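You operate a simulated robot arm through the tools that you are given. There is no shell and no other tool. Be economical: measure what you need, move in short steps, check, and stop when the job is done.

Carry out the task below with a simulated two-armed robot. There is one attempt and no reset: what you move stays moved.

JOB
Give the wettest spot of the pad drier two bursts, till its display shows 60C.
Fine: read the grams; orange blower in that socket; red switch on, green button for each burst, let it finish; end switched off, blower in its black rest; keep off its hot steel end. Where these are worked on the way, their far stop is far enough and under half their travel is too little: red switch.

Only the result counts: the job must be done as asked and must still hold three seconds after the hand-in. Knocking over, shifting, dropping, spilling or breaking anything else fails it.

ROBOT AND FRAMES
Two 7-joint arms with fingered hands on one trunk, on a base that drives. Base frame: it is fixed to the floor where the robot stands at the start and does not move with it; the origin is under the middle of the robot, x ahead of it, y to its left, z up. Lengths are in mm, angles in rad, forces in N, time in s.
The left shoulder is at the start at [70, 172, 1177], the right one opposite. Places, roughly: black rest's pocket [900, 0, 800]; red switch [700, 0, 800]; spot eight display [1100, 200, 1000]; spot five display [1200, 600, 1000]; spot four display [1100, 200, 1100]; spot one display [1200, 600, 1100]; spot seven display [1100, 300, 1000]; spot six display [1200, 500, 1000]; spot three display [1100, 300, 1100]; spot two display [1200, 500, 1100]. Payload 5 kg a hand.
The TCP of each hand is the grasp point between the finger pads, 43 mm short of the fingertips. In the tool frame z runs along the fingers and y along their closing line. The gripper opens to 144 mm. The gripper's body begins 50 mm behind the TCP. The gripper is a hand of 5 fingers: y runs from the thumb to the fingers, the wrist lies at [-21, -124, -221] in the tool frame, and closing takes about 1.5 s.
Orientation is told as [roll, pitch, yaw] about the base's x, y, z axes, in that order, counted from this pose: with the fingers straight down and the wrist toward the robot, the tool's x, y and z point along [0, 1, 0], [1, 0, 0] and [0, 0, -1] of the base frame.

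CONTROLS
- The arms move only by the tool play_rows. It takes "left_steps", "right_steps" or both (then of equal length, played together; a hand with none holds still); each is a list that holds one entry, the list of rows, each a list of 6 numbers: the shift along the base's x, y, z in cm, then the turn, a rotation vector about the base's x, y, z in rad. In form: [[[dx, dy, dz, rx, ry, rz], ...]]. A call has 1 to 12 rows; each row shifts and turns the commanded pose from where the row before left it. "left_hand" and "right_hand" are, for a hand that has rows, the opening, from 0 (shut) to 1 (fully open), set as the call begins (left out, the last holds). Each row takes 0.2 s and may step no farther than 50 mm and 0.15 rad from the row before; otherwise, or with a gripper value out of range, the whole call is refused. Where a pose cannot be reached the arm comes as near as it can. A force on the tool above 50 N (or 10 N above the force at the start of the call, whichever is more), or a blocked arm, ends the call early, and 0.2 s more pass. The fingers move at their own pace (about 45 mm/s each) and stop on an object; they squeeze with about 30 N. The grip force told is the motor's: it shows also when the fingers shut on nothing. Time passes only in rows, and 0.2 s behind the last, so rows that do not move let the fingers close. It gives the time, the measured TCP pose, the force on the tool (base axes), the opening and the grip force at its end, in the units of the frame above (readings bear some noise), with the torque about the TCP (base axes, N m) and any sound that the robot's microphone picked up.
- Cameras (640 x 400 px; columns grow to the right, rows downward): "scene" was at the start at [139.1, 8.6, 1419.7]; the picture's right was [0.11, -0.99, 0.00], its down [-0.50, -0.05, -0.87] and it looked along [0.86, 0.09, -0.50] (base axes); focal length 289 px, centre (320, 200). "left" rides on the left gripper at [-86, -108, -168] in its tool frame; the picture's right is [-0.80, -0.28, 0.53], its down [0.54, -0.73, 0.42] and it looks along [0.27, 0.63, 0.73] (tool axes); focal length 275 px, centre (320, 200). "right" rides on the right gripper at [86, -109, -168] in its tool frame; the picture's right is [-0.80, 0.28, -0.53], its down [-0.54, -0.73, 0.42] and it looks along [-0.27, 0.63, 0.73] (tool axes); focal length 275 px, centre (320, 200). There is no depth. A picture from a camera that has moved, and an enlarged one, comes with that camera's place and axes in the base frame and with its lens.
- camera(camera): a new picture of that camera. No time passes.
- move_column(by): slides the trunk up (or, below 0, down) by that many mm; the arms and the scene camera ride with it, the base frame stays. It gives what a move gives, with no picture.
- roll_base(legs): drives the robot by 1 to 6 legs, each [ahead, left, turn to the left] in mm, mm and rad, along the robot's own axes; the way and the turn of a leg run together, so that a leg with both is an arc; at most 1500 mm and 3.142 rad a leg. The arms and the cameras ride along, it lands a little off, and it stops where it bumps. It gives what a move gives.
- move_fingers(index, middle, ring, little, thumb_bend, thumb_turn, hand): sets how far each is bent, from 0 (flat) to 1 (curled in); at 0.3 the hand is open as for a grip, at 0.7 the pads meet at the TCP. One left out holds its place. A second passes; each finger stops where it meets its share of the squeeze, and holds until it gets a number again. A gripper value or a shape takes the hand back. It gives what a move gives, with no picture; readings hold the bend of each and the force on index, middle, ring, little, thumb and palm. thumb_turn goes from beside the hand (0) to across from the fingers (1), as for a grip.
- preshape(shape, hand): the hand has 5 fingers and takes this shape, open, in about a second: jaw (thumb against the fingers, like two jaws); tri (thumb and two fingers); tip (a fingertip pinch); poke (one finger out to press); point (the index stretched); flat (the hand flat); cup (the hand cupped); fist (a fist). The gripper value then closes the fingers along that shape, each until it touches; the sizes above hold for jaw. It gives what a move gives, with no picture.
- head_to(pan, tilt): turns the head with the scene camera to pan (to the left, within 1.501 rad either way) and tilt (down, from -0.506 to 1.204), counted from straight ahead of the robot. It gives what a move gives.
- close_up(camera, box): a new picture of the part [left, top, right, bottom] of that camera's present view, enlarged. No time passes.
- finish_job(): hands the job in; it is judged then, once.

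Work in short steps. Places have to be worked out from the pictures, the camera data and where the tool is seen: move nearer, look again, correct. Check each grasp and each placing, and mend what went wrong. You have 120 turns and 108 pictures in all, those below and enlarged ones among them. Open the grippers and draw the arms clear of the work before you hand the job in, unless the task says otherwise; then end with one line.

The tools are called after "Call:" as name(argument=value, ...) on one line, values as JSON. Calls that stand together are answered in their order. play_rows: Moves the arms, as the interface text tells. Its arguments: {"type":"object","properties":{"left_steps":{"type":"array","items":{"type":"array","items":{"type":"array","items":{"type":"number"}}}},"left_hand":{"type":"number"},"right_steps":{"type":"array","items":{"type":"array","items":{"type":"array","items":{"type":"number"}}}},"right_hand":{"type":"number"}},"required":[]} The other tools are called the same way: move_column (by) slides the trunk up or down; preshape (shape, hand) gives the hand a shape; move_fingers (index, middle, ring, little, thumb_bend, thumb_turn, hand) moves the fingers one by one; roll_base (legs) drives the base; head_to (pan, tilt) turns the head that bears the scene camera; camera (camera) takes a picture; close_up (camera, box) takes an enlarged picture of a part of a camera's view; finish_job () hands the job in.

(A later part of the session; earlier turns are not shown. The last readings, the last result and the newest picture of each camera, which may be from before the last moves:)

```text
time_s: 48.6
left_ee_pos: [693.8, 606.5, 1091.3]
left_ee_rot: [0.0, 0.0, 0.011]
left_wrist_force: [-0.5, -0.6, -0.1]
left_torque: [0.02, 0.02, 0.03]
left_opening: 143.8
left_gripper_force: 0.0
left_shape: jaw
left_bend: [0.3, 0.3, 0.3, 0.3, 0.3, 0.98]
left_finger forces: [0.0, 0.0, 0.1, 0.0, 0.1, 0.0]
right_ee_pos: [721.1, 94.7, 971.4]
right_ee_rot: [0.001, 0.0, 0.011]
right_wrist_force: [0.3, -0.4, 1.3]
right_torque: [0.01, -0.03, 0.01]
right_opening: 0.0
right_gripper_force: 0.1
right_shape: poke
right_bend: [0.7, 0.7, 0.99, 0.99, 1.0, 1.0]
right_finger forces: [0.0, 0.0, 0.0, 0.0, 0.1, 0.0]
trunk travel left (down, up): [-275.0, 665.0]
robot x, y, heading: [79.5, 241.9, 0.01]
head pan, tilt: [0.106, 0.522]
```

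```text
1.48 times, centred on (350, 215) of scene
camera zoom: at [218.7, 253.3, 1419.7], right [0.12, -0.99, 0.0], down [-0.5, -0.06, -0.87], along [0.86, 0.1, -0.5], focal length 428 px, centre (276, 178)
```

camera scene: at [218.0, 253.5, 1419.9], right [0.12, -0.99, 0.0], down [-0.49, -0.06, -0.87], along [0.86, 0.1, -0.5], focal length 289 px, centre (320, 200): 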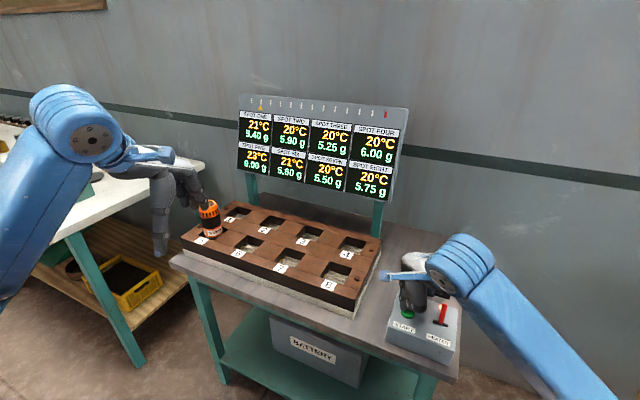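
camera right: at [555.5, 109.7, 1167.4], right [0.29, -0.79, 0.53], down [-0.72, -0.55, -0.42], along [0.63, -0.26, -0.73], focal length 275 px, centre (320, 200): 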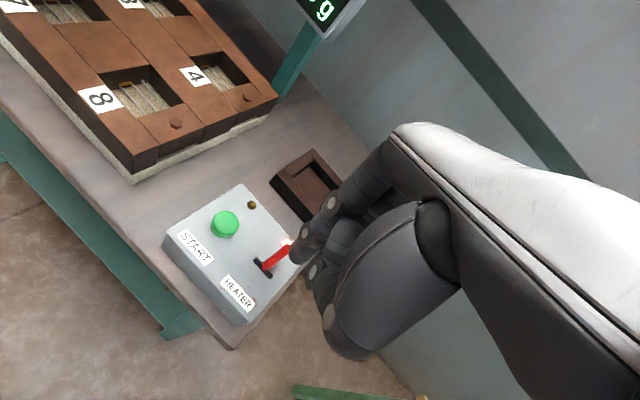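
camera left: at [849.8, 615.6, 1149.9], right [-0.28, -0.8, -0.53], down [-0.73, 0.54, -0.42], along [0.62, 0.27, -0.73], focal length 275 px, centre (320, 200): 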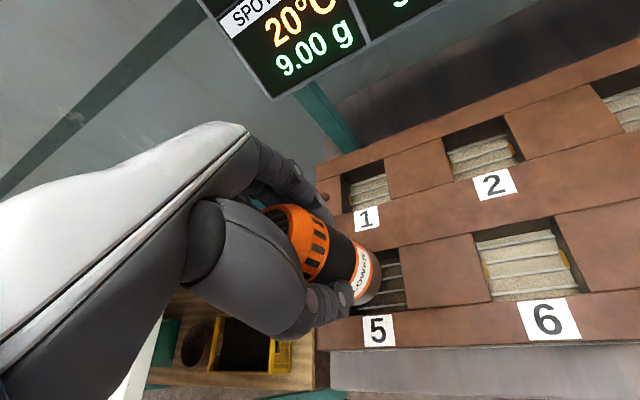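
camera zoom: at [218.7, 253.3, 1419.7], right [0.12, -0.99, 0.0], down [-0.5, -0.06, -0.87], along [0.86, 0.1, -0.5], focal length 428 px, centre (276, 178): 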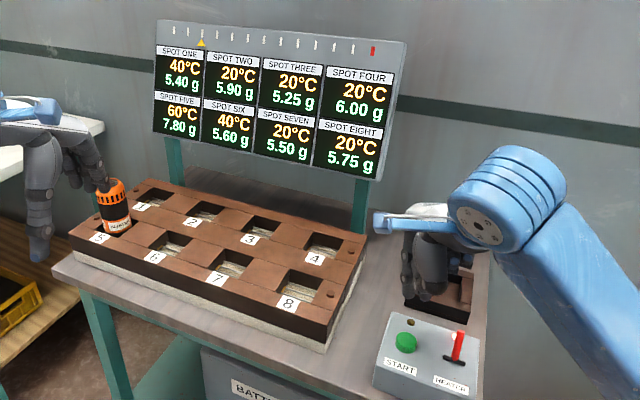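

60 °C and steady. Now to switch off: I need the fingers on the far side of the lever, so I open index and middle a bit for thumb clearance and move over above the lever.

Call:
move_fingers(hand="right", index=0.5, middle=0.5)

Call:
play_rows(right_steps=[[[0.5, -2.7, 0, 0, 0, 0], [0.5, -2.7, 0, 0, 0, 0], [0.5, -2.7, 0, 0, 0, 0]]])

Call:
close_up(camera="scene", box=[370, 180, 510, 350])

Call:
camera(camera="right")

```text
time_s: 49.6
left_ee_pos: [692.9, 606.2, 1091.7]
left_ee_rot: [0.001, 0.001, 0.011]
left_wrist_force: [-1.0, -0.6, -0.4]
left_torque: [0.03, 0.01, 0.03]
left_opening: 143.9
left_gripper_force: 0.0
left_shape: jaw
left_bend: [0.3, 0.3, 0.3, 0.3, 0.3, 0.98]
left_finger forces: [0.0, 0.0, 0.0, 0.1, 0.0, 0.1]
right_ee_pos: [721.3, 95.2, 970.2]
right_ee_rot: [0.001, -0.001, 0.012]
right_wrist_force: [0.3, 0.4, -0.1]
right_torque: [-0.03, -0.01, 0.01]
right_opening: 70.4
right_gripper_force: 0.0
right_shape: fingers
right_bend: [0.5, 0.5, 0.99, 0.99, 1.0, 1.0]
right_finger forces: [0.1, 0.0, 0.0, 0.0, 0.1, 0.0]
trunk travel left (down, up): [-275.0, 665.0]
robot x, y, heading: [81.3, 243.9, 0.011]
head pan, tilt: [0.106, 0.522]
```

```text
time_s: 50.4
left_ee_pos: [694.3, 607.2, 1090.0]
left_ee_rot: [0.001, -0.001, 0.011]
left_wrist_force: [-0.7, 0.3, -0.4]
left_torque: [0.01, 0.0, -0.04]
left_opening: 144.0
left_gripper_force: 0.1
left_shape: jaw
left_bend: [0.3, 0.3, 0.3, 0.3, 0.3, 0.98]
left_finger forces: [0.0, 0.1, 0.1, 0.1, 0.1, 0.0]
right_ee_pos: [738.0, 14.9, 970.3]
right_ee_rot: [0.001, -0.001, 0.013]
right_wrist_force: [0.0, -0.5, 1.2]
right_torque: [0.04, 0.03, 0.02]
right_opening: 70.2
right_gripper_force: 0.0
right_shape: fingers
right_bend: [0.5, 0.5, 0.99, 0.99, 1.0, 1.0]
right_finger forces: [0.1, 0.0, 0.1, 0.0, 0.1, 0.0]
trunk travel left (down, up): [-275.0, 665.0]
robot x, y, heading: [81.8, 247.6, 0.014]
head pan, tilt: [0.106, 0.522]
```

```text
2.35 times, centred on (440, 265) of scene
camera zoom: at [218.5, 252.3, 1419.7], right [0.12, -0.99, 0.0], down [-0.5, -0.06, -0.87], along [0.86, 0.1, -0.5], focal length 680 px, centre (38, 47)
```

zoom: 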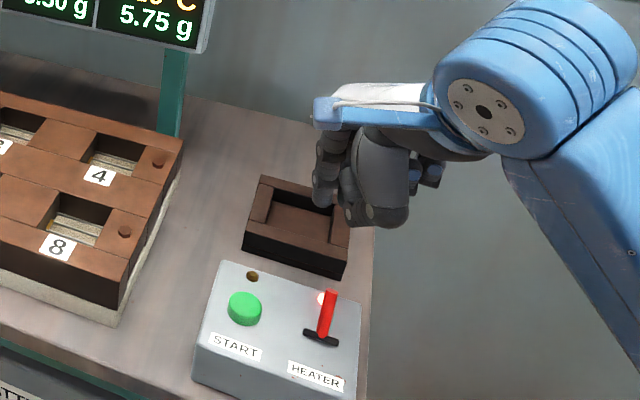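

```text
46 pictures are left
camera right: at [627.1, 99.9, 1137.7], right [0.29, -0.79, 0.53], down [-0.72, -0.55, -0.42], along [0.63, -0.26, -0.73], focal length 275 px, centre (320, 200)
```

right: 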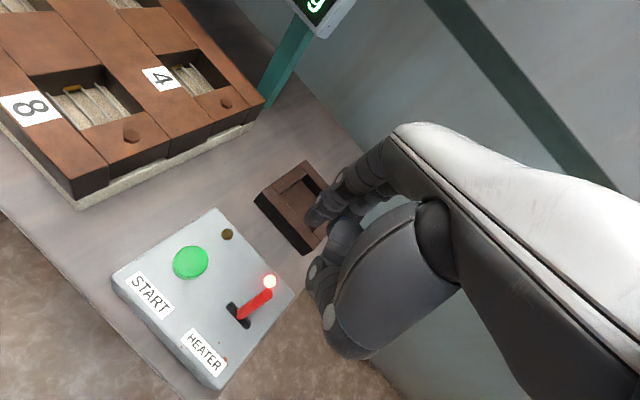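

The lever tip is at (722,16,862). To keep the thumb well clear of it I open the two fingers a little more and reposition so the tips are just beyond the lever.

Call:
move_fingers(hand="right", index=0.35, middle=0.35)

Call:
play_rows(right_steps=[[[-2.3, 0.2, 0, 0, 0, 0], [-2.2, 0, -2, 0, 0, 0], [0, 0, -2, 0, 0, 0]]])

Call:
close_up(camera="scene", box=[370, 220, 510, 350])

Call:
close_up(camera="right", box=[180, 150, 400, 370])

```text
time_s: 51.4
left_ee_pos: [694.9, 605.6, 1091.2]
left_ee_rot: [-0.002, -0.001, 0.01]
left_wrist_force: [-0.9, 0.4, 0.6]
left_torque: [-0.03, -0.01, 0.02]
left_opening: 143.7
left_gripper_force: 0.0
left_shape: jaw
left_bend: [0.3, 0.3, 0.3, 0.3, 0.3, 0.98]
left_finger forces: [0.0, 0.1, 0.0, 0.0, 0.1, 0.0]
right_ee_pos: [735.4, 15.7, 971.0]
right_ee_rot: [0.0, 0.0, 0.011]
right_wrist_force: [-0.3, 0.2, -0.4]
right_torque: [0.0, -0.01, 0.02]
right_opening: 85.9
right_gripper_force: 0.0
right_shape: fingers
right_bend: [0.35, 0.35, 0.99, 0.99, 1.0, 1.0]
right_finger forces: [0.0, 0.0, 0.0, 0.1, 0.0, 0.0]
trunk travel left (down, up): [-275.0, 665.0]
robot x, y, heading: [78.5, 246.4, 0.011]
head pan, tilt: [0.106, 0.522]
```

```text
time_s: 52.2
left_ee_pos: [696.1, 607.3, 1091.8]
left_ee_rot: [0.002, 0.003, 0.01]
left_wrist_force: [0.9, 0.4, -1.0]
left_torque: [0.0, 0.01, -0.02]
left_opening: 143.8
left_gripper_force: 0.1
left_shape: jaw
left_bend: [0.3, 0.3, 0.3, 0.3, 0.3, 0.98]
left_finger forces: [0.1, 0.1, 0.1, 0.1, 0.0, 0.1]
right_ee_pos: [692.8, 17.1, 930.7]
right_ee_rot: [-0.001, 0.0, 0.012]
right_wrist_force: [0.3, -0.1, 0.3]
right_torque: [-0.01, 0.0, -0.01]
right_opening: 86.1
right_gripper_force: 0.1
right_shape: fingers
right_bend: [0.35, 0.35, 0.99, 0.99, 1.0, 1.0]
right_finger forces: [0.1, 0.0, 0.1, 0.0, 0.0, 0.1]
trunk travel left (down, up): [-275.0, 665.0]
robot x, y, heading: [79.7, 245.6, 0.01]
head pan, tilt: [0.106, 0.522]
```

```text
3.08 times, centred on (440, 285) of scene
camera zoom: at [219.1, 253.3, 1419.7], right [0.12, -0.99, 0.0], down [-0.5, -0.06, -0.87], along [0.86, 0.1, -0.5], focal length 888 px, centre (-49, -62)
```

zoom: 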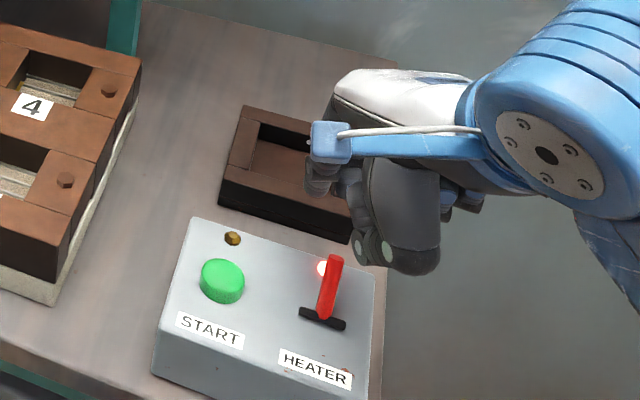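

```text
1.82 times, centred on (290, 260) of right
camera zoom: at [583.2, 102.9, 1097.8], right [0.29, -0.79, 0.53], down [-0.72, -0.55, -0.42], along [0.63, -0.26, -0.73], focal length 500 px, centre (374, 91)
```

zoom: 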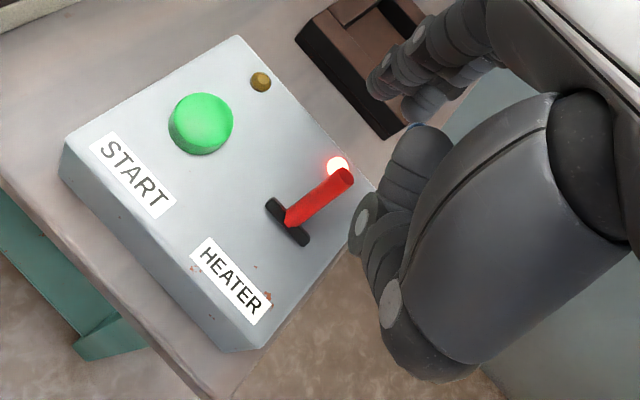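

Fingertips at x≈763 beyond the lever (722), thumb at ≈685 in front: the lever fits between. I descend to tip z≈847.

Call:
play_rows(right_steps=[[[0, 0.2, -2, 0, 0, 0], [0, 0, -1.5, 0, 0, 0], [0, 0, -1.2, 0, 0, 0]]])

Call:
close_up(camera="right", box=[180, 150, 400, 370])

Call:
close_up(camera="scene", box=[370, 220, 510, 350])

```text
time_s: 53.0
left_ee_pos: [694.3, 606.8, 1091.1]
left_ee_rot: [0.0, 0.0, 0.011]
left_wrist_force: [0.1, -0.6, 0.2]
left_torque: [0.02, -0.03, 0.04]
left_opening: 143.9
left_gripper_force: 0.1
left_shape: jaw
left_bend: [0.3, 0.3, 0.3, 0.3, 0.3, 0.98]
left_finger forces: [0.1, 0.1, 0.0, 0.0, 0.1, 0.0]
right_ee_pos: [692.9, 17.7, 884.6]
right_ee_rot: [0.0, 0.0, 0.013]
right_wrist_force: [0.3, 0.4, 0.3]
right_torque: [-0.01, -0.01, -0.03]
right_opening: 86.3
right_gripper_force: 0.1
right_shape: fingers
right_bend: [0.35, 0.35, 0.99, 0.99, 1.0, 1.0]
right_finger forces: [0.0, 0.0, 0.0, 0.1, 0.0, 0.0]
trunk travel left (down, up): [-275.0, 665.0]
robot x, y, heading: [79.0, 244.9, 0.01]
head pan, tilt: [0.106, 0.522]
```

```text
1.82 times, centred on (290, 260) of right
camera zoom: at [584.4, 104.3, 1050.1], right [0.29, -0.79, 0.53], down [-0.72, -0.55, -0.42], along [0.63, -0.26, -0.73], focal length 500 px, centre (374, 91)
```

zoom: 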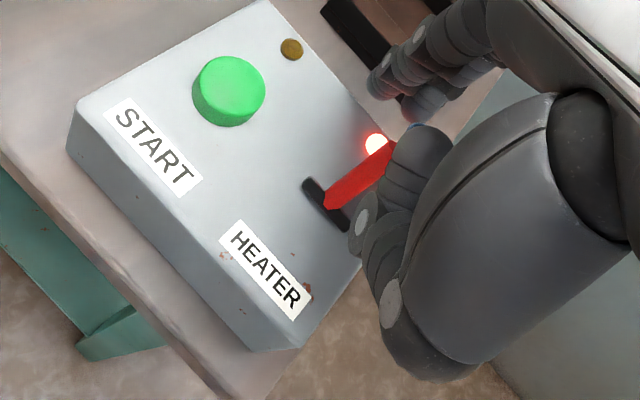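

```text
3.08 times, centred on (440, 285) of scene
camera zoom: at [218.7, 253.1, 1419.7], right [0.12, -0.99, 0.0], down [-0.5, -0.06, -0.87], along [0.86, 0.1, -0.5], focal length 888 px, centre (-49, -62)
```

zoom: 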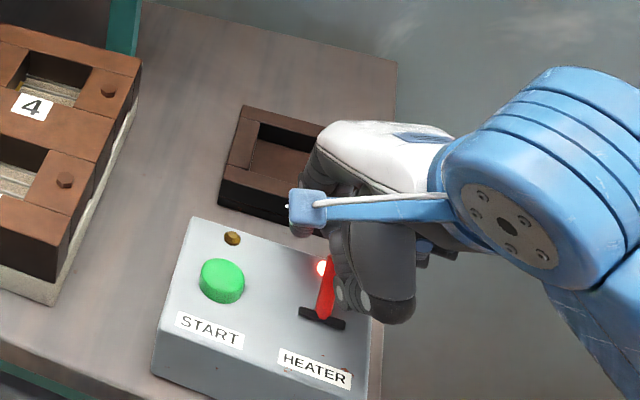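

Lever lies between fingers and thumb without contact. I pull straight back (−x) until the fingers meet it.

Call:
play_rows(right_steps=[[[-1, 0, 0, 0, 0, 0], [-1, 0, 0, 0, 0, 0], [-1, 0, 0, 0, 0, 0]]])

Call:
close_up(camera="scene", box=[370, 220, 510, 350])

```text
time_s: 53.8
left_ee_pos: [694.4, 605.7, 1091.7]
left_ee_rot: [0.0, 0.0, 0.01]
left_wrist_force: [-0.3, 0.7, 0.9]
left_torque: [0.01, 0.01, -0.04]
left_opening: 143.9
left_gripper_force: 0.1
left_shape: jaw
left_bend: [0.3, 0.3, 0.3, 0.3, 0.3, 0.98]
left_finger forces: [0.0, 0.0, 0.0, 0.0, 0.0, 0.0]
right_ee_pos: [662.9, 18.7, 883.9]
right_ee_rot: [-0.001, 0.001, 0.013]
right_wrist_force: [-0.4, 0.9, -0.3]
right_torque: [0.03, -0.05, -0.01]
right_opening: 86.2
right_gripper_force: 0.1
right_shape: fingers
right_bend: [0.35, 0.35, 0.99, 0.99, 1.0, 1.0]
right_finger forces: [0.0, 0.0, 0.1, 0.1, 0.0, 0.0]
trunk travel left (down, up): [-275.0, 665.0]
robot x, y, heading: [79.8, 242.3, 0.011]
head pan, tilt: [0.106, 0.522]
```

```text
3.08 times, centred on (440, 285) of scene
camera zoom: at [218.2, 253.2, 1419.7], right [0.12, -0.99, 0.0], down [-0.5, -0.06, -0.87], along [0.86, 0.1, -0.5], focal length 888 px, centre (-49, -62)
```

zoom: 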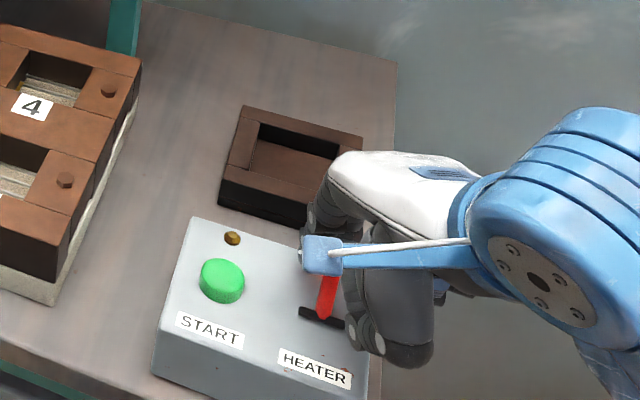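

Not in contact yet; continue along the lever's arc (−.95,+.31).

Call:
play_rows(right_steps=[[[-0.95, 0.31, 0, 0, 0, 0], [-0.95, 0.31, 0, 0, 0, 0]]])

Call:
close_up(camera="right", box=[180, 150, 400, 370])

```text
time_s: 54.4
left_ee_pos: [695.1, 605.4, 1091.7]
left_ee_rot: [0.001, 0.0, 0.01]
left_wrist_force: [-0.6, 0.2, 0.0]
left_torque: [0.01, 0.01, 0.01]
left_opening: 143.7
left_gripper_force: 0.1
left_shape: jaw
left_bend: [0.3, 0.3, 0.3, 0.3, 0.3, 0.98]
left_finger forces: [0.0, 0.1, 0.0, 0.1, 0.0, 0.0]
right_ee_pos: [643.8, 24.4, 883.3]
right_ee_rot: [0.001, -0.001, 0.008]
right_wrist_force: [1.4, -0.4, 0.5]
right_torque: [-0.03, -0.11, -0.07]
right_opening: 86.6
right_gripper_force: 0.9
right_shape: fingers
right_bend: [0.35, 0.34, 0.99, 0.99, 1.0, 1.0]
right_finger forces: [0.0, 1.4, 0.0, 0.0, 0.1, 0.1]
trunk travel left (down, up): [-275.0, 665.0]
robot x, y, heading: [81.0, 243.5, 0.012]
head pan, tilt: [0.106, 0.522]
```

```text
1.82 times, centred on (290, 260) of right
camera zoom: at [534.3, 110.7, 1050.5], right [0.29, -0.79, 0.53], down [-0.72, -0.55, -0.42], along [0.63, -0.26, -0.73], focal length 500 px, centre (374, 91)
```

zoom: 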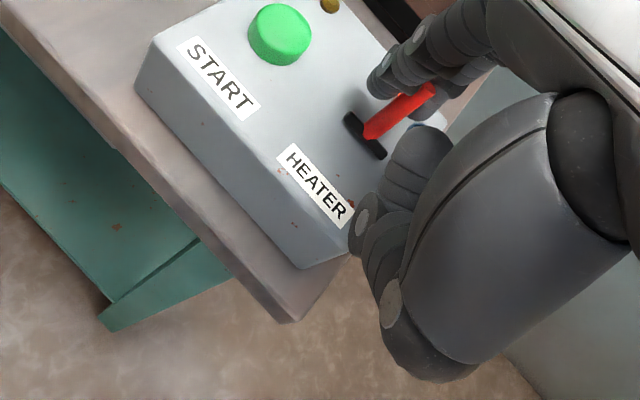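

Middle finger has the lever. I keep pulling.

Call:
play_rows(right_steps=[[[-0.95, 0.31, 0, 0, 0, 0], [-0.95, 0.31, 0, 0, 0, 0], [-0.95, 0.31, 0, 0, 0, 0]]])

Call:
close_up(camera="right", box=[180, 150, 400, 370])

```text
time_s: 55.2
left_ee_pos: [694.4, 606.5, 1091.2]
left_ee_rot: [0.0, -0.001, 0.009]
left_wrist_force: [-0.1, -0.3, 0.7]
left_torque: [0.04, 0.03, 0.01]
left_opening: 144.1
left_gripper_force: 0.1
left_shape: jaw
left_bend: [0.3, 0.3, 0.3, 0.3, 0.3, 0.98]
left_finger forces: [0.0, 0.0, 0.0, 0.0, 0.0, 0.0]
right_ee_pos: [616.8, 32.8, 883.0]
right_ee_rot: [0.0, 0.002, 0.01]
right_wrist_force: [4.9, -3.1, 2.9]
right_torque: [-0.15, -0.4, -0.22]
right_opening: 86.8
right_gripper_force: 2.9
right_shape: fingers
right_bend: [0.35, 0.33, 0.99, 0.99, 1.0, 1.0]
right_finger forces: [1.3, 5.8, 0.0, 0.1, 0.0, 0.0]
trunk travel left (down, up): [-275.0, 665.0]
robot x, y, heading: [77.6, 245.2, 0.012]
head pan, tilt: [0.106, 0.522]
```

```text
1.82 times, centred on (290, 260) of right
camera zoom: at [507.8, 119.1, 1050.1], right [0.29, -0.79, 0.53], down [-0.72, -0.55, -0.42], along [0.63, -0.26, -0.73], focal length 500 px, centre (374, 91)
```

zoom: 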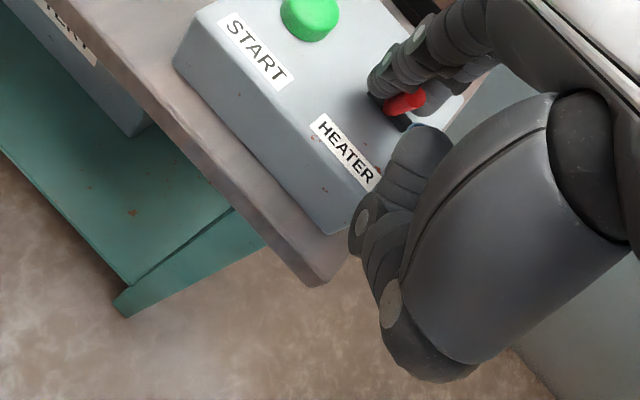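

Lever is past upright. A bit more to the stop.

Call:
play_rows(right_steps=[[[-0.76, 0.25, 0, 0, 0, 0], [-0.76, 0.25, 0, 0, 0, 0]]])

Call:
close_up(camera="right", box=[180, 150, 400, 370])

Call:
close_up(camera="scene", box=[370, 240, 510, 370])

```text
time_s: 55.8
left_ee_pos: [693.0, 604.6, 1092.4]
left_ee_rot: [0.0, 0.0, 0.011]
left_wrist_force: [1.3, -0.1, 0.8]
left_torque: [0.01, -0.02, -0.02]
left_opening: 143.8
left_gripper_force: 0.1
left_shape: jaw
left_bend: [0.3, 0.3, 0.3, 0.3, 0.3, 0.98]
left_finger forces: [0.1, 0.0, 0.0, 0.1, 0.0, 0.1]
right_ee_pos: [615.3, 36.3, 880.8]
right_ee_rot: [-0.002, -0.001, 0.01]
right_wrist_force: [4.2, -12.7, 11.3]
right_torque: [-0.6, -0.98, -0.88]
right_opening: 86.4
right_gripper_force: 7.4
right_shape: fingers
right_bend: [0.35, 0.31, 0.99, 0.99, 1.0, 1.0]
right_finger forces: [0.0, 15.1, 0.0, 0.0, 0.0, 0.1]
right hand out of reach, approached as far as the arm can: row 1, 2
trunk travel left (down, up): [-275.0, 665.0]
robot x, y, heading: [80.7, 238.4, 0.01]
head pan, tilt: [0.106, 0.522]
```

```text
1.82 times, centred on (290, 260) of right
camera zoom: at [506.0, 124.1, 1047.7], right [0.29, -0.79, 0.53], down [-0.72, -0.55, -0.42], along [0.63, -0.26, -0.73], focal length 500 px, centre (374, 91)
```

zoom: 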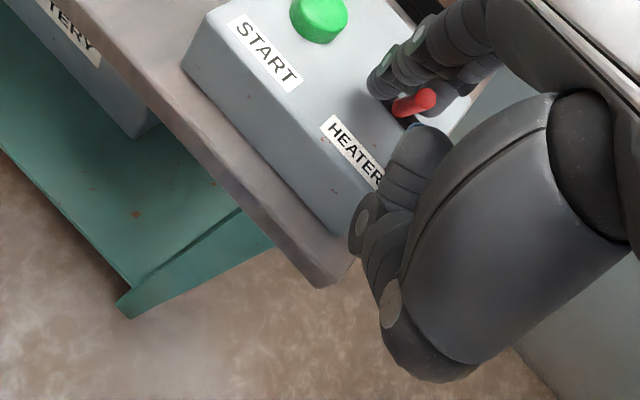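

```text
3.08 times, centred on (440, 305) of scene
camera zoom: at [218.1, 252.1, 1419.9], right [0.12, -0.99, 0.0], down [-0.5, -0.06, -0.87], along [0.86, 0.1, -0.5], focal length 888 px, centre (-49, -123)
```

zoom: 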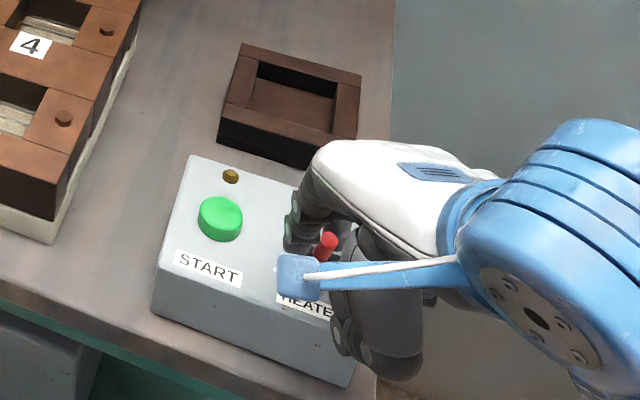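

Arm's inner limit is reached, with some sideways push. I shift 5 mm back in −y and drive the base back 20 mm to finish the pull.

Call:
play_rows(right_steps=[[[0.6, -0.5, 0.2, 0, 0, 0]]])

Call:
roll_base(legs=[[-20, 0, 0]])

Call:
close_up(camera="right", box=[180, 150, 400, 370])

```text
time_s: 56.2
left_ee_pos: [694.2, 606.8, 1091.8]
left_ee_rot: [0.001, 0.0, 0.012]
left_wrist_force: [-1.0, 0.1, 0.2]
left_torque: [0.01, 0.01, -0.02]
left_opening: 143.9
left_gripper_force: 0.1
left_shape: jaw
left_bend: [0.3, 0.3, 0.3, 0.3, 0.3, 0.98]
left_finger forces: [0.0, 0.0, 0.0, 0.1, 0.0, 0.0]
right_ee_pos: [621.7, 34.8, 882.1]
right_ee_rot: [0.001, 0.0, 0.013]
right_wrist_force: [0.9, -5.5, 5.2]
right_torque: [-0.27, -0.47, -0.44]
right_opening: 86.4
right_gripper_force: 3.5
right_shape: fingers
right_bend: [0.35, 0.34, 0.99, 0.99, 1.0, 1.0]
right_finger forces: [0.1, 6.9, 0.0, 0.1, 0.0, 0.1]
trunk travel left (down, up): [-275.0, 665.0]
robot x, y, heading: [78.7, 242.0, 0.013]
head pan, tilt: [0.106, 0.522]
```

```text
time_s: 57.0
left_ee_pos: [674.2, 606.8, 1091.1]
left_ee_rot: [0.001, 0.0, 0.011]
left_wrist_force: [-0.4, -0.8, 0.6]
left_torque: [0.0, -0.03, 0.0]
left_opening: 143.9
left_gripper_force: 0.1
left_shape: jaw
left_bend: [0.3, 0.3, 0.3, 0.3, 0.3, 0.98]
left_finger forces: [0.0, 0.0, 0.0, 0.1, 0.1, 0.0]
right_ee_pos: [601.0, 32.6, 881.7]
right_ee_rot: [-0.001, 0.001, 0.011]
right_wrist_force: [-0.8, -6.7, 0.3]
right_torque: [-0.18, -0.04, -0.51]
right_opening: 86.0
right_gripper_force: 4.5
right_shape: fingers
right_bend: [0.35, 0.35, 0.99, 0.99, 1.0, 1.0]
right_finger forces: [0.9, 7.5, 0.0, 0.0, 0.0, 0.0]
trunk travel left (down, up): [-275.0, 665.0]
robot x, y, heading: [56.7, 239.6, 0.008]
head pan, tilt: [0.106, 0.522]
```

```text
1.82 times, centred on (290, 260) of right
camera zoom: at [492.2, 119.8, 1048.9], right [0.29, -0.79, 0.53], down [-0.72, -0.55, -0.42], along [0.63, -0.26, -0.73], focal length 500 px, centre (374, 91)
```

zoom: 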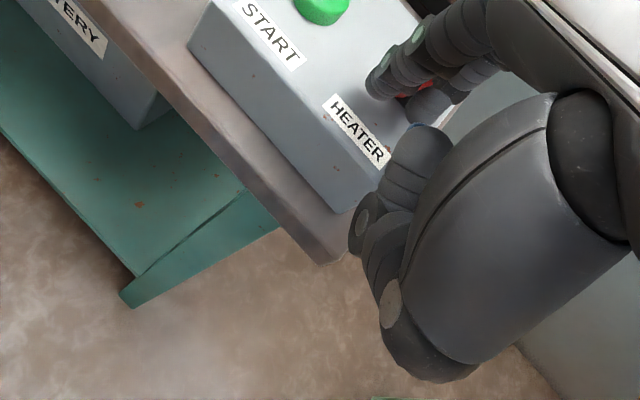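

The lever seems to have gotten between the two fingers. I move slightly +x and lift straight up to see its state.

Call:
play_rows(right_steps=[[[0, 0, 1, 0, 0, 0], [0, 0, 1.5, 0, 0, 0], [0, 0, 2.5, 0, 0, 0], [0, 0, 3, 0, 0, 0]]])

Call:
close_up(camera="scene", box=[370, 220, 530, 370])

Call:
close_up(camera="right", box=[180, 150, 400, 370])

```text
time_s: 58.0
left_ee_pos: [674.0, 606.0, 1091.1]
left_ee_rot: [0.0, 0.0, 0.012]
left_wrist_force: [-0.1, 0.9, 0.5]
left_torque: [0.01, -0.02, -0.02]
left_opening: 144.1
left_gripper_force: 0.1
left_shape: jaw
left_bend: [0.3, 0.3, 0.3, 0.3, 0.3, 0.98]
left_finger forces: [0.0, 0.1, 0.1, 0.1, 0.1, 0.0]
right_ee_pos: [602.6, 32.4, 961.3]
right_ee_rot: [0.0, 0.005, 0.012]
right_wrist_force: [-0.2, 1.1, -0.2]
right_torque: [0.02, -0.02, -0.01]
right_opening: 86.3
right_gripper_force: 0.0
right_shape: fingers
right_bend: [0.35, 0.35, 0.99, 0.99, 1.0, 1.0]
right_finger forces: [0.0, 0.0, 0.0, 0.0, 0.0, 0.0]
trunk travel left (down, up): [-275.0, 665.0]
robot x, y, heading: [60.9, 241.6, 0.016]
head pan, tilt: [0.106, 0.522]
```

```text
2.67 times, centred on (450, 295) of scene
camera zoom: at [198.4, 253.2, 1419.6], right [0.12, -0.99, 0.0], down [-0.5, -0.06, -0.87], along [0.86, 0.1, -0.5], focal length 770 px, centre (-27, -53)
```

zoom: 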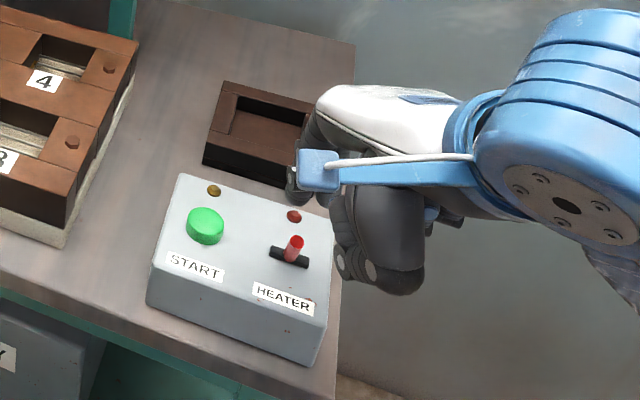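

```text
1.82 times, centred on (290, 260) of right
camera zoom: at [494.6, 118.6, 1128.5], right [0.3, -0.79, 0.53], down [-0.72, -0.55, -0.42], along [0.63, -0.26, -0.73], focal length 500 px, centre (374, 91)
```

zoom: 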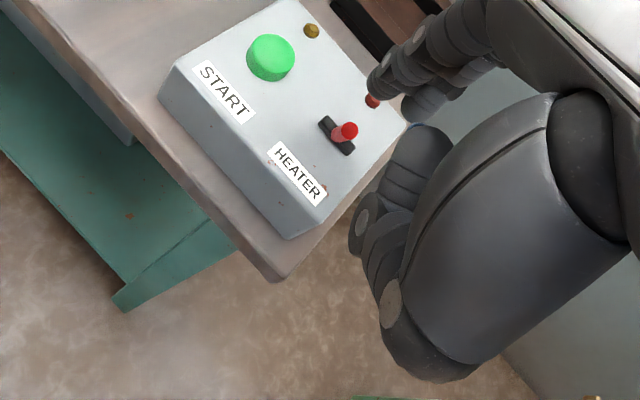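

Lamp is off and the lever is back at its original lean (tip ≈(681,32)). Now raise the right hand and bring the left arm back to its carrying pose.

Call:
play_rows(right_steps=[[[0, 0, 4, 0, 0, 0], [1, 0, 4, 0, 0, 0], [2, 0, 4, 0, 0, 0], [2, 0, 4, 0, 0, 0], [2, 0, 1, 0, 0, 0]]], left_steps=[[[3, -4, 0, 0, 0, 0], [3, -4, 0, 0, 0, 0], [3, -4, 0, 0, 0, 0], [3, -4, 0, 0, 0, 0], [3, -4, 0, 0, 0, 0]]])

Call:
roll_base(legs=[[20, 300, 0]])

Call:
camera(camera="scene")

Call:
camera(camera="left")

```text
time_s: 59.1
left_ee_pos: [825.1, 404.6, 1091.0]
left_ee_rot: [0.003, 0.001, 0.011]
left_wrist_force: [0.7, 0.5, -0.3]
left_torque: [0.08, 0.05, 0.0]
left_opening: 143.8
left_gripper_force: 0.1
left_shape: jaw
left_bend: [0.3, 0.3, 0.3, 0.3, 0.3, 0.98]
left_finger forces: [0.1, 0.0, 0.0, 0.0, 0.0, 0.0]
right_ee_pos: [674.5, 32.0, 1130.6]
right_ee_rot: [0.002, 0.004, 0.012]
right_wrist_force: [0.9, 0.5, -0.3]
right_torque: [0.01, 0.07, 0.0]
right_opening: 86.2
right_gripper_force: 0.0
right_shape: fingers
right_bend: [0.35, 0.35, 0.99, 0.99, 1.0, 1.0]
right_finger forces: [0.1, 0.1, 0.1, 0.0, 0.1, 0.1]
trunk travel left (down, up): [-275.0, 665.0]
robot x, y, heading: [59.8, 243.9, 0.009]
head pan, tilt: [0.106, 0.522]
```

```text
time_s: 61.2
left_ee_pos: [843.9, 696.4, 1090.6]
left_ee_rot: [-0.001, -0.001, 0.0]
left_wrist_force: [-0.3, -0.3, -0.3]
left_torque: [-0.06, 0.04, 0.01]
left_opening: 144.4
left_gripper_force: 0.0
left_shape: jaw
left_bend: [0.3, 0.3, 0.3, 0.3, 0.3, 0.98]
left_finger forces: [0.0, 0.0, 0.0, 0.0, 0.1, 0.1]
right_ee_pos: [688.0, 325.2, 1131.7]
right_ee_rot: [-0.001, 0.0, 0.002]
right_wrist_force: [0.1, -0.7, -0.1]
right_torque: [-0.04, -0.01, -0.02]
right_opening: 86.2
right_gripper_force: 0.1
right_shape: fingers
right_bend: [0.35, 0.35, 0.99, 0.99, 1.0, 1.0]
right_finger forces: [0.0, 0.1, 0.1, 0.0, 0.0, 0.0]
trunk travel left (down, up): [-275.0, 665.0]
robot x, y, heading: [77.7, 543.8, -0.001]
head pan, tilt: [0.106, 0.522]
```

```text
33 pictures are left
camera scene: at [217.5, 549.2, 1419.7], right [0.11, -0.99, 0.0], down [-0.5, -0.05, -0.87], along [0.86, 0.09, -0.5], focal length 289 px, centre (320, 200)
```

scene: 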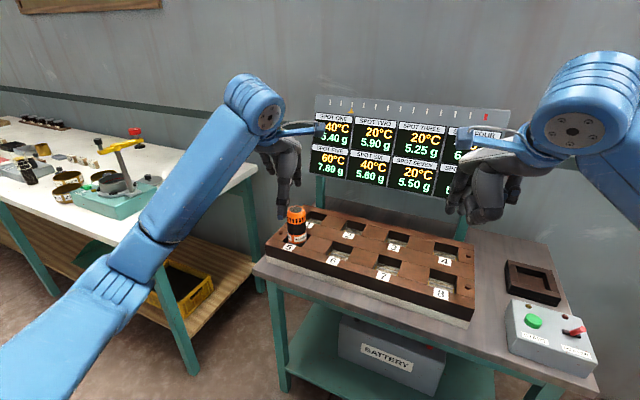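

```text
32 pictures are left
camera left: at [735.3, 609.4, 1257.8], right [-0.28, -0.8, -0.53], down [-0.73, 0.54, -0.42], along [0.63, 0.27, -0.73], focal length 275 px, centre (320, 200)
```

left: 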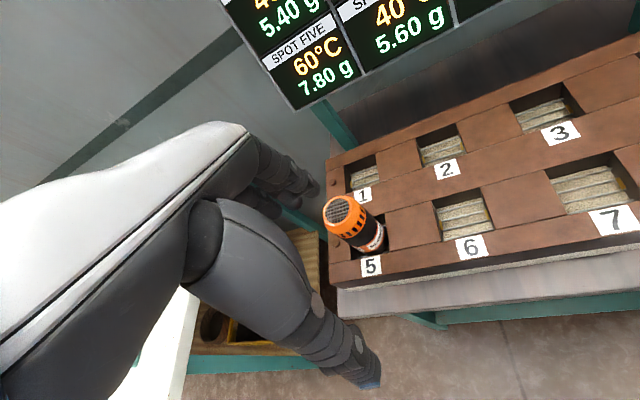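

Display holds 60 °C. Blower's axis at ≈(962,704). I move over it high and descend with the open hand to z≈914.

Call:
play_rows(left_steps=[[[4, 0.2, 0, 0, 0, 0], [4, 0.2, 0, 0, 0, 0], [3.8, 0, 0, 0, 0, 0], [0, 0, -4, 0, 0, 0], [0, 0, -2.5, 0, 0, 0]]], left_hand=1)

Call:
close_up(camera="left", box=[220, 140, 460, 380])

Call:
close_up(camera="scene", box=[240, 140, 360, 260])

```text
time_s: 62.4
left_ee_pos: [962.7, 700.5, 1027.2]
left_ee_rot: [-0.001, -0.001, 0.0]
left_wrist_force: [0.1, 0.7, -0.4]
left_torque: [0.01, 0.0, 0.01]
left_opening: 143.9
left_gripper_force: 0.1
left_shape: jaw
left_bend: [0.3, 0.3, 0.3, 0.3, 0.3, 0.98]
left_finger forces: [0.1, 0.1, 0.0, 0.1, 0.0, 0.0]
right_ee_pos: [690.0, 322.3, 1132.2]
right_ee_rot: [0.0, 0.003, 0.002]
right_wrist_force: [-0.2, -0.3, 1.0]
right_torque: [-0.01, 0.03, 0.0]
right_opening: 86.3
right_gripper_force: 0.0
right_shape: fingers
right_bend: [0.35, 0.35, 0.99, 0.99, 1.0, 1.0]
right_finger forces: [0.0, 0.0, 0.0, 0.0, 0.0, 0.0]
trunk travel left (down, up): [-275.0, 665.0]
robot x, y, heading: [76.7, 538.8, 0.002]
head pan, tilt: [0.106, 0.522]
```

```text
1.67 times, centred on (340, 260) of left
camera zoom: at [853.4, 613.7, 1194.1], right [-0.28, -0.8, -0.53], down [-0.73, 0.54, -0.42], along [0.63, 0.27, -0.73], focal length 459 px, centre (287, 100)
```

zoom: 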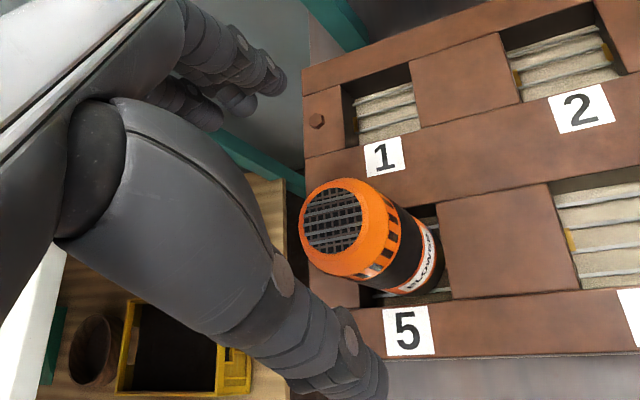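

```text
3.33 times, centred on (300, 200) of scene
camera zoom: at [217.7, 548.9, 1419.7], right [0.11, -0.99, 0.0], down [-0.5, -0.05, -0.87], along [0.86, 0.09, -0.5], focal length 963 px, centre (387, 200)
```

zoom: 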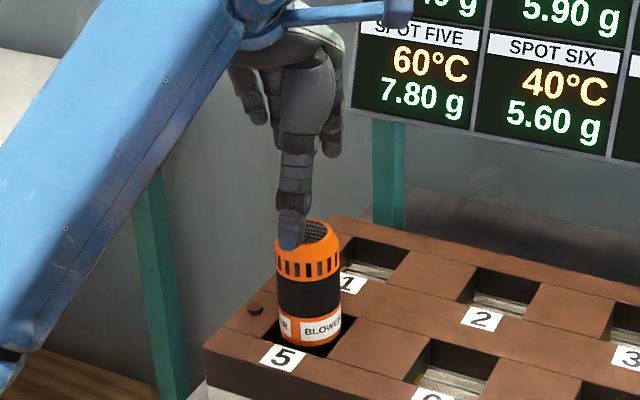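

Hand aligned with the same offset as the first grasp. I descend to z≈914 and close.

Call:
play_rows(left_steps=[[[0, 0.1, -3, 0, 0, 0], [0, 0, -3, 0, 0, 0], [0, 0, -2.3, 0, 0, 0], [0, 0, -1.5, 0, 0, 0], [0, 0, -1.5, 0, 0, 0], [0, 0, 0, 0, 0, 0]]])

Call:
close_up(camera="left", box=[220, 140, 460, 380])

```text
time_s: 63.8
left_ee_pos: [961.6, 701.4, 913.2]
left_ee_rot: [-0.001, 0.0, 0.002]
left_wrist_force: [0.1, -0.5, -1.0]
left_torque: [-0.02, -0.02, -0.01]
left_opening: 143.8
left_gripper_force: 0.2
left_shape: jaw
left_bend: [0.3, 0.3, 0.3, 0.3, 0.3, 0.98]
left_finger forces: [0.1, 0.0, 0.0, 0.1, 0.0, 0.0]
right_ee_pos: [688.2, 325.1, 1132.2]
right_ee_rot: [0.0, 0.002, 0.001]
right_wrist_force: [0.6, -0.2, -0.5]
right_torque: [0.01, -0.04, 0.01]
right_opening: 86.2
right_gripper_force: 0.0
right_shape: fingers
right_bend: [0.35, 0.35, 0.99, 0.99, 1.0, 1.0]
right_finger forces: [0.0, 0.0, 0.0, 0.0, 0.1, 0.0]
trunk travel left (down, up): [-275.0, 665.0]
robot x, y, heading: [78.5, 540.6, -0.002]
head pan, tilt: [0.106, 0.522]
```

```text
1.67 times, centred on (340, 260) of left
camera zoom: at [853.6, 614.5, 1079.4], right [-0.28, -0.8, -0.53], down [-0.73, 0.54, -0.42], along [0.63, 0.27, -0.73], focal length 459 px, centre (287, 100)
```

zoom: 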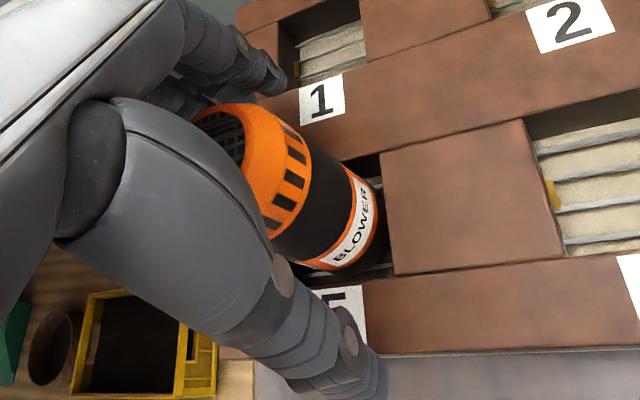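

Good; close and lift a little after it grips.

Call:
play_rows(left_steps=[[[0, 0, 0, 0, 0, 0], [0, 0, 0, 0, 0, 0], [0, 0, 0, 0, 0, 0], [0, 0, 0, 0, 0, 0], [0, 0, 0, 0, 0, 0], [0, 0, 0, 0, 0, 0], [0, 0, 0, 0, 0, 0], [0, 0, 0, 0, 0, 0], [0, 0, 0, 0, 0, 0]]], left_hand=0)

Call:
play_rows(left_steps=[[[0, 0, 1, 0, 0, 0], [0, 0, 1.5, 0, 0, 0], [0, 0, 2, 0, 0, 0], [0, 0, 3, 0, 0, 0], [0, 0, 3, 0, 0, 0], [0, 0, 3, 0, 0, 0]]])

Call:
close_up(camera="scene", box=[240, 140, 360, 260])

```text
time_s: 65.8
left_ee_pos: [962.8, 701.0, 913.5]
left_ee_rot: [0.0, 0.003, 0.002]
left_wrist_force: [-1.0, -0.5, -0.3]
left_torque: [-0.02, 0.05, -0.01]
left_opening: 52.7
left_gripper_force: 30.1
left_shape: jaw
left_bend: [0.74, 0.48, 0.5, 0.46, 0.74, 1.0]
left_finger forces: [14.0, 9.0, 0.0, 0.0, 25.3, 0.1]
right_ee_pos: [688.8, 325.1, 1132.1]
right_ee_rot: [-0.001, 0.002, 0.001]
right_wrist_force: [0.1, 0.1, 0.8]
right_torque: [-0.04, -0.01, 0.0]
right_opening: 86.1
right_gripper_force: 0.1
right_shape: fingers
right_bend: [0.35, 0.35, 0.99, 0.99, 1.0, 1.0]
right_finger forces: [0.0, 0.0, 0.0, 0.0, 0.0, 0.1]
trunk travel left (down, up): [-275.0, 665.0]
robot x, y, heading: [75.2, 536.9, 0.003]
head pan, tilt: [0.106, 0.522]
```

```text
time_s: 67.2
left_ee_pos: [962.7, 701.7, 1047.6]
left_ee_rot: [0.0, 0.001, -0.001]
left_wrist_force: [0.0, -0.3, -6.6]
left_torque: [0.01, 0.01, 0.0]
left_opening: 52.2
left_gripper_force: 30.1
left_shape: jaw
left_bend: [0.74, 0.48, 0.5, 0.46, 0.74, 1.0]
left_finger forces: [15.0, 9.1, 0.0, 0.1, 24.7, 0.0]
right_ee_pos: [689.2, 323.5, 1130.9]
right_ee_rot: [0.0, 0.001, 0.002]
right_wrist_force: [0.3, -0.5, -1.1]
right_torque: [0.03, -0.02, 0.02]
right_opening: 86.2
right_gripper_force: 0.1
right_shape: fingers
right_bend: [0.35, 0.35, 0.99, 0.99, 1.0, 1.0]
right_finger forces: [0.0, 0.1, 0.1, 0.1, 0.0, 0.0]
trunk travel left (down, up): [-275.0, 665.0]
robot x, y, heading: [78.1, 540.4, -0.002]
head pan, tilt: [0.106, 0.522]
```

```text
3.33 times, centred on (300, 200) of scene
camera zoom: at [217.5, 548.6, 1419.6], right [0.11, -0.99, 0.0], down [-0.5, -0.05, -0.87], along [0.86, 0.09, -0.5], focal length 963 px, centre (387, 200)
```

zoom: 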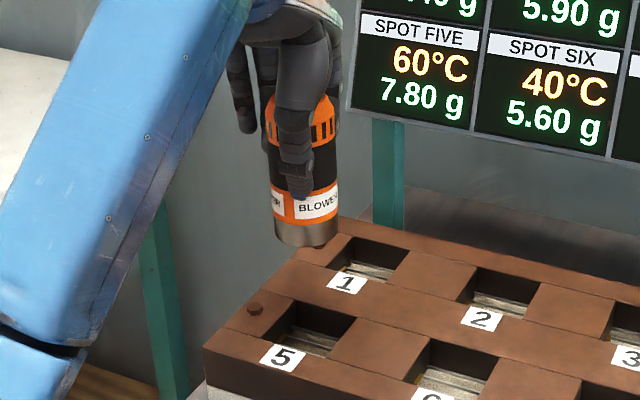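

Lifted cleanly and upright. I pull the arm in a little and drive back right to the rest.

Call:
play_rows(left_steps=[[[-3, 0, 0, 0, 0, 0], [-3, 0, 0, 0, 0, 0], [-3, 0, 0, 0, 0, 0]]])

Call:
roll_base(legs=[[-30, -690, 0]])

Call:
close_up(camera="scene", box=[200, 120, 400, 320])

Call:
camera(camera="left")

```text
time_s: 68.0
left_ee_pos: [872.6, 702.7, 1048.9]
left_ee_rot: [0.0, -0.001, 0.0]
left_wrist_force: [0.3, 0.8, -6.4]
left_torque: [-0.02, 0.02, 0.0]
left_opening: 51.8
left_gripper_force: 30.4
left_shape: jaw
left_bend: [0.74, 0.48, 0.5, 0.46, 0.74, 1.0]
left_finger forces: [15.0, 9.4, 0.1, 0.0, 24.9, 0.1]
right_ee_pos: [688.6, 323.2, 1130.6]
right_ee_rot: [-0.002, 0.002, 0.003]
right_wrist_force: [0.4, -0.5, 0.5]
right_torque: [0.02, -0.02, 0.02]
right_opening: 86.2
right_gripper_force: 0.1
right_shape: fingers
right_bend: [0.35, 0.35, 0.99, 0.99, 1.0, 1.0]
right_finger forces: [0.0, 0.0, 0.1, 0.0, 0.0, 0.1]
trunk travel left (down, up): [-275.0, 665.0]
robot x, y, heading: [78.0, 540.0, -0.001]
head pan, tilt: [0.106, 0.522]
```

```text
time_s: 71.8
left_ee_pos: [843.4, 17.3, 1049.3]
left_ee_rot: [0.001, 0.001, 0.0]
left_wrist_force: [-0.5, -0.2, -5.3]
left_torque: [-0.05, 0.05, -0.02]
left_opening: 51.9
left_gripper_force: 30.3
left_shape: jaw
left_bend: [0.74, 0.48, 0.5, 0.46, 0.74, 1.0]
left_finger forces: [15.0, 9.4, 0.0, 0.1, 24.8, 0.0]
right_ee_pos: [659.9, -357.5, 1130.8]
right_ee_rot: [-0.001, 0.002, -0.001]
right_wrist_force: [-0.4, -0.7, 0.2]
right_torque: [-0.02, -0.01, 0.01]
right_opening: 86.5
right_gripper_force: 0.0
right_shape: fingers
right_bend: [0.35, 0.35, 0.99, 0.99, 1.0, 1.0]
right_finger forces: [0.1, 0.0, 0.0, 0.0, 0.1, 0.1]
trunk travel left (down, up): [-275.0, 665.0]
robot x, y, heading: [48.0, -139.7, 0.003]
head pan, tilt: [0.106, 0.522]
```

```text
2.00 times, centred on (300, 220) of scene
camera zoom: at [188.4, -133.9, 1419.6], right [0.11, -0.99, 0.0], down [-0.5, -0.05, -0.87], along [0.86, 0.09, -0.5], focal length 578 px, centre (360, 160)
```

zoom: 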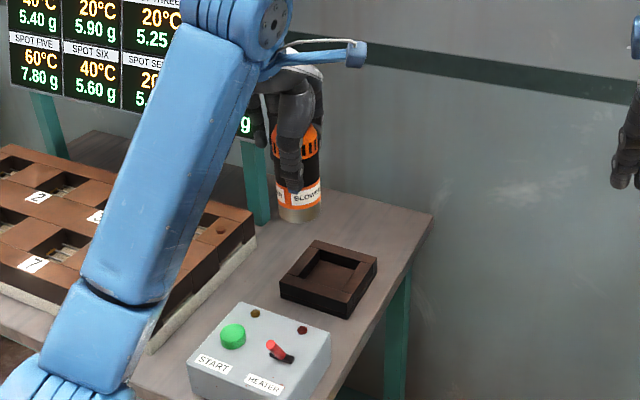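

```text
26 pictures are left
camera left: at [734.5, -68.0, 1214.8], right [-0.28, -0.8, -0.53], down [-0.73, 0.54, -0.42], along [0.63, 0.27, -0.73], focal length 275 px, centre (320, 200)
```

left: 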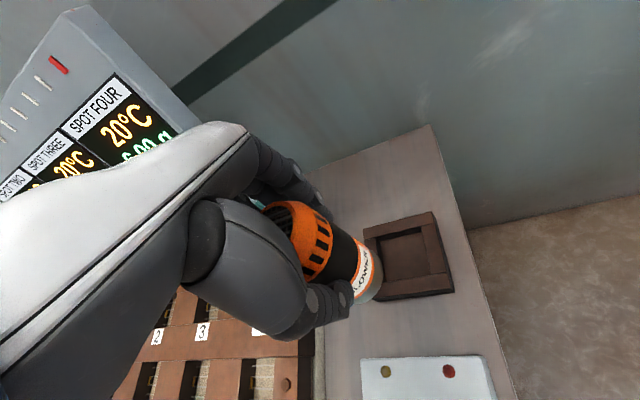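

I enlarge the rest to measure its pocket centre.

Call:
close_up(camera="scene", box=[325, 230, 405, 290])

Call:
close_up(camera="left", box=[340, 190, 480, 320])

```text
6.67 times, centred on (365, 260) of scene
camera zoom: at [188.4, -133.9, 1419.6], right [0.11, -0.99, 0.0], down [-0.5, -0.05, -0.87], along [0.86, 0.09, -0.5], focal length 1925 px, centre (20, -200)
```

zoom: 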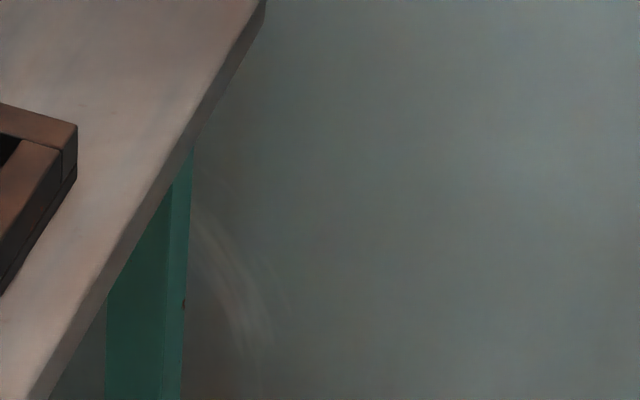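

```text
3.08 times, centred on (410, 255) of left
camera zoom: at [734.5, -68.0, 1214.8], right [-0.28, -0.8, -0.53], down [-0.73, 0.54, -0.42], along [0.63, 0.27, -0.73], focal length 847 px, centre (43, 31)
```

zoom: 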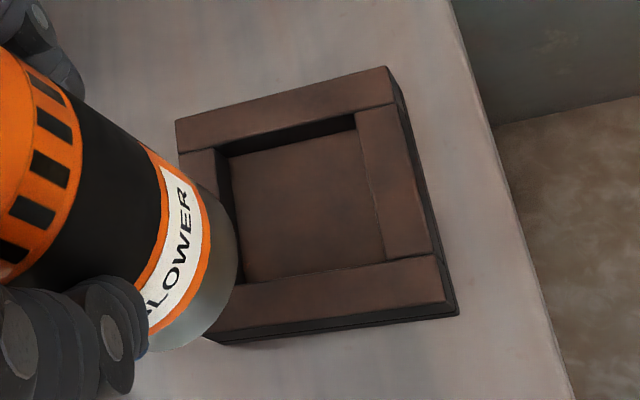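

Pocket centre ≈(903,−8), matching the original place. I return to the same TCP (903,−12.5) above it and come down to z≈915 to check.

Call:
play_rows(left_steps=[[[3, -1.5, 0, 0, 0, 0], [3, -1.5, -1, 0, 0, 0], [0, 0, -4, 0, 0, 0], [0, 0, -4, 0, 0, 0], [0, 0, -4, 0, 0, 0]]])

Call:
close_up(camera="left", box=[300, 180, 440, 360])

Call:
close_up(camera="scene", box=[260, 190, 360, 290])

```text
time_s: 73.0
left_ee_pos: [902.3, -10.1, 916.9]
left_ee_rot: [0.0, 0.0, 0.001]
left_wrist_force: [0.8, -0.8, -4.7]
left_torque: [-0.01, 0.05, -0.02]
left_opening: 51.8
left_gripper_force: 30.1
left_shape: jaw
left_bend: [0.74, 0.48, 0.5, 0.46, 0.74, 1.0]
left_finger forces: [15.2, 9.7, 0.0, 0.0, 24.8, 0.1]
right_ee_pos: [659.2, -358.7, 1130.5]
right_ee_rot: [0.001, 0.003, -0.002]
right_wrist_force: [0.2, -0.3, -0.2]
right_torque: [-0.01, 0.01, 0.01]
right_opening: 86.1
right_gripper_force: 0.0
right_shape: fingers
right_bend: [0.35, 0.35, 0.99, 0.99, 1.0, 1.0]
right_finger forces: [0.1, 0.1, 0.0, 0.0, 0.0, 0.0]
trunk travel left (down, up): [-275.0, 665.0]
robot x, y, heading: [49.4, -141.5, 0.001]
head pan, tilt: [0.106, 0.522]
```

```text
2.22 times, centred on (370, 270) of left
camera zoom: at [793.4, -97.8, 1083.1], right [-0.28, -0.8, -0.53], down [-0.73, 0.54, -0.42], along [0.63, 0.27, -0.73], focal length 612 px, centre (209, 44)
```

zoom: 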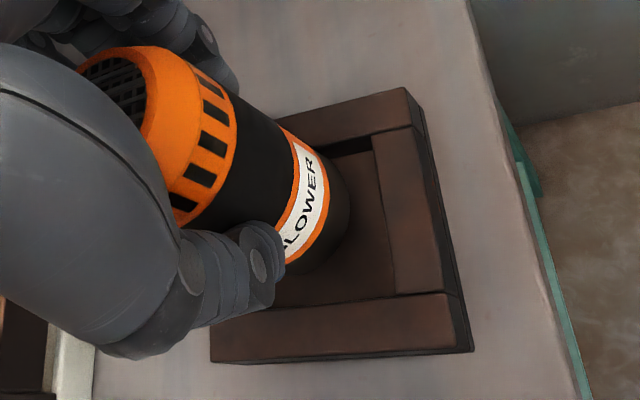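

```text
4.00 times, centred on (310, 240) of scene
camera zoom: at [189.2, -133.4, 1419.6], right [0.11, -0.99, 0.0], down [-0.5, -0.05, -0.87], along [0.86, 0.09, -0.5], focal length 1155 px, centre (360, 40)
```

zoom: 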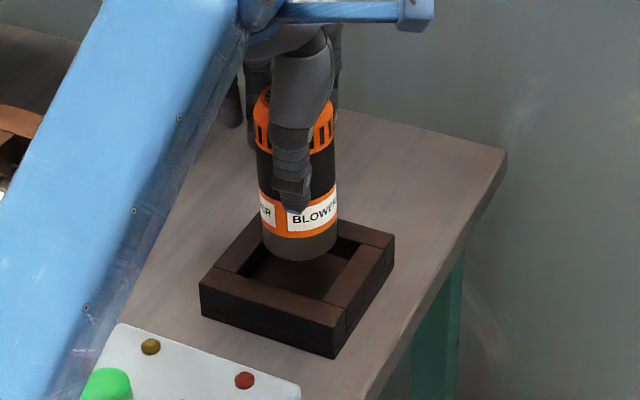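

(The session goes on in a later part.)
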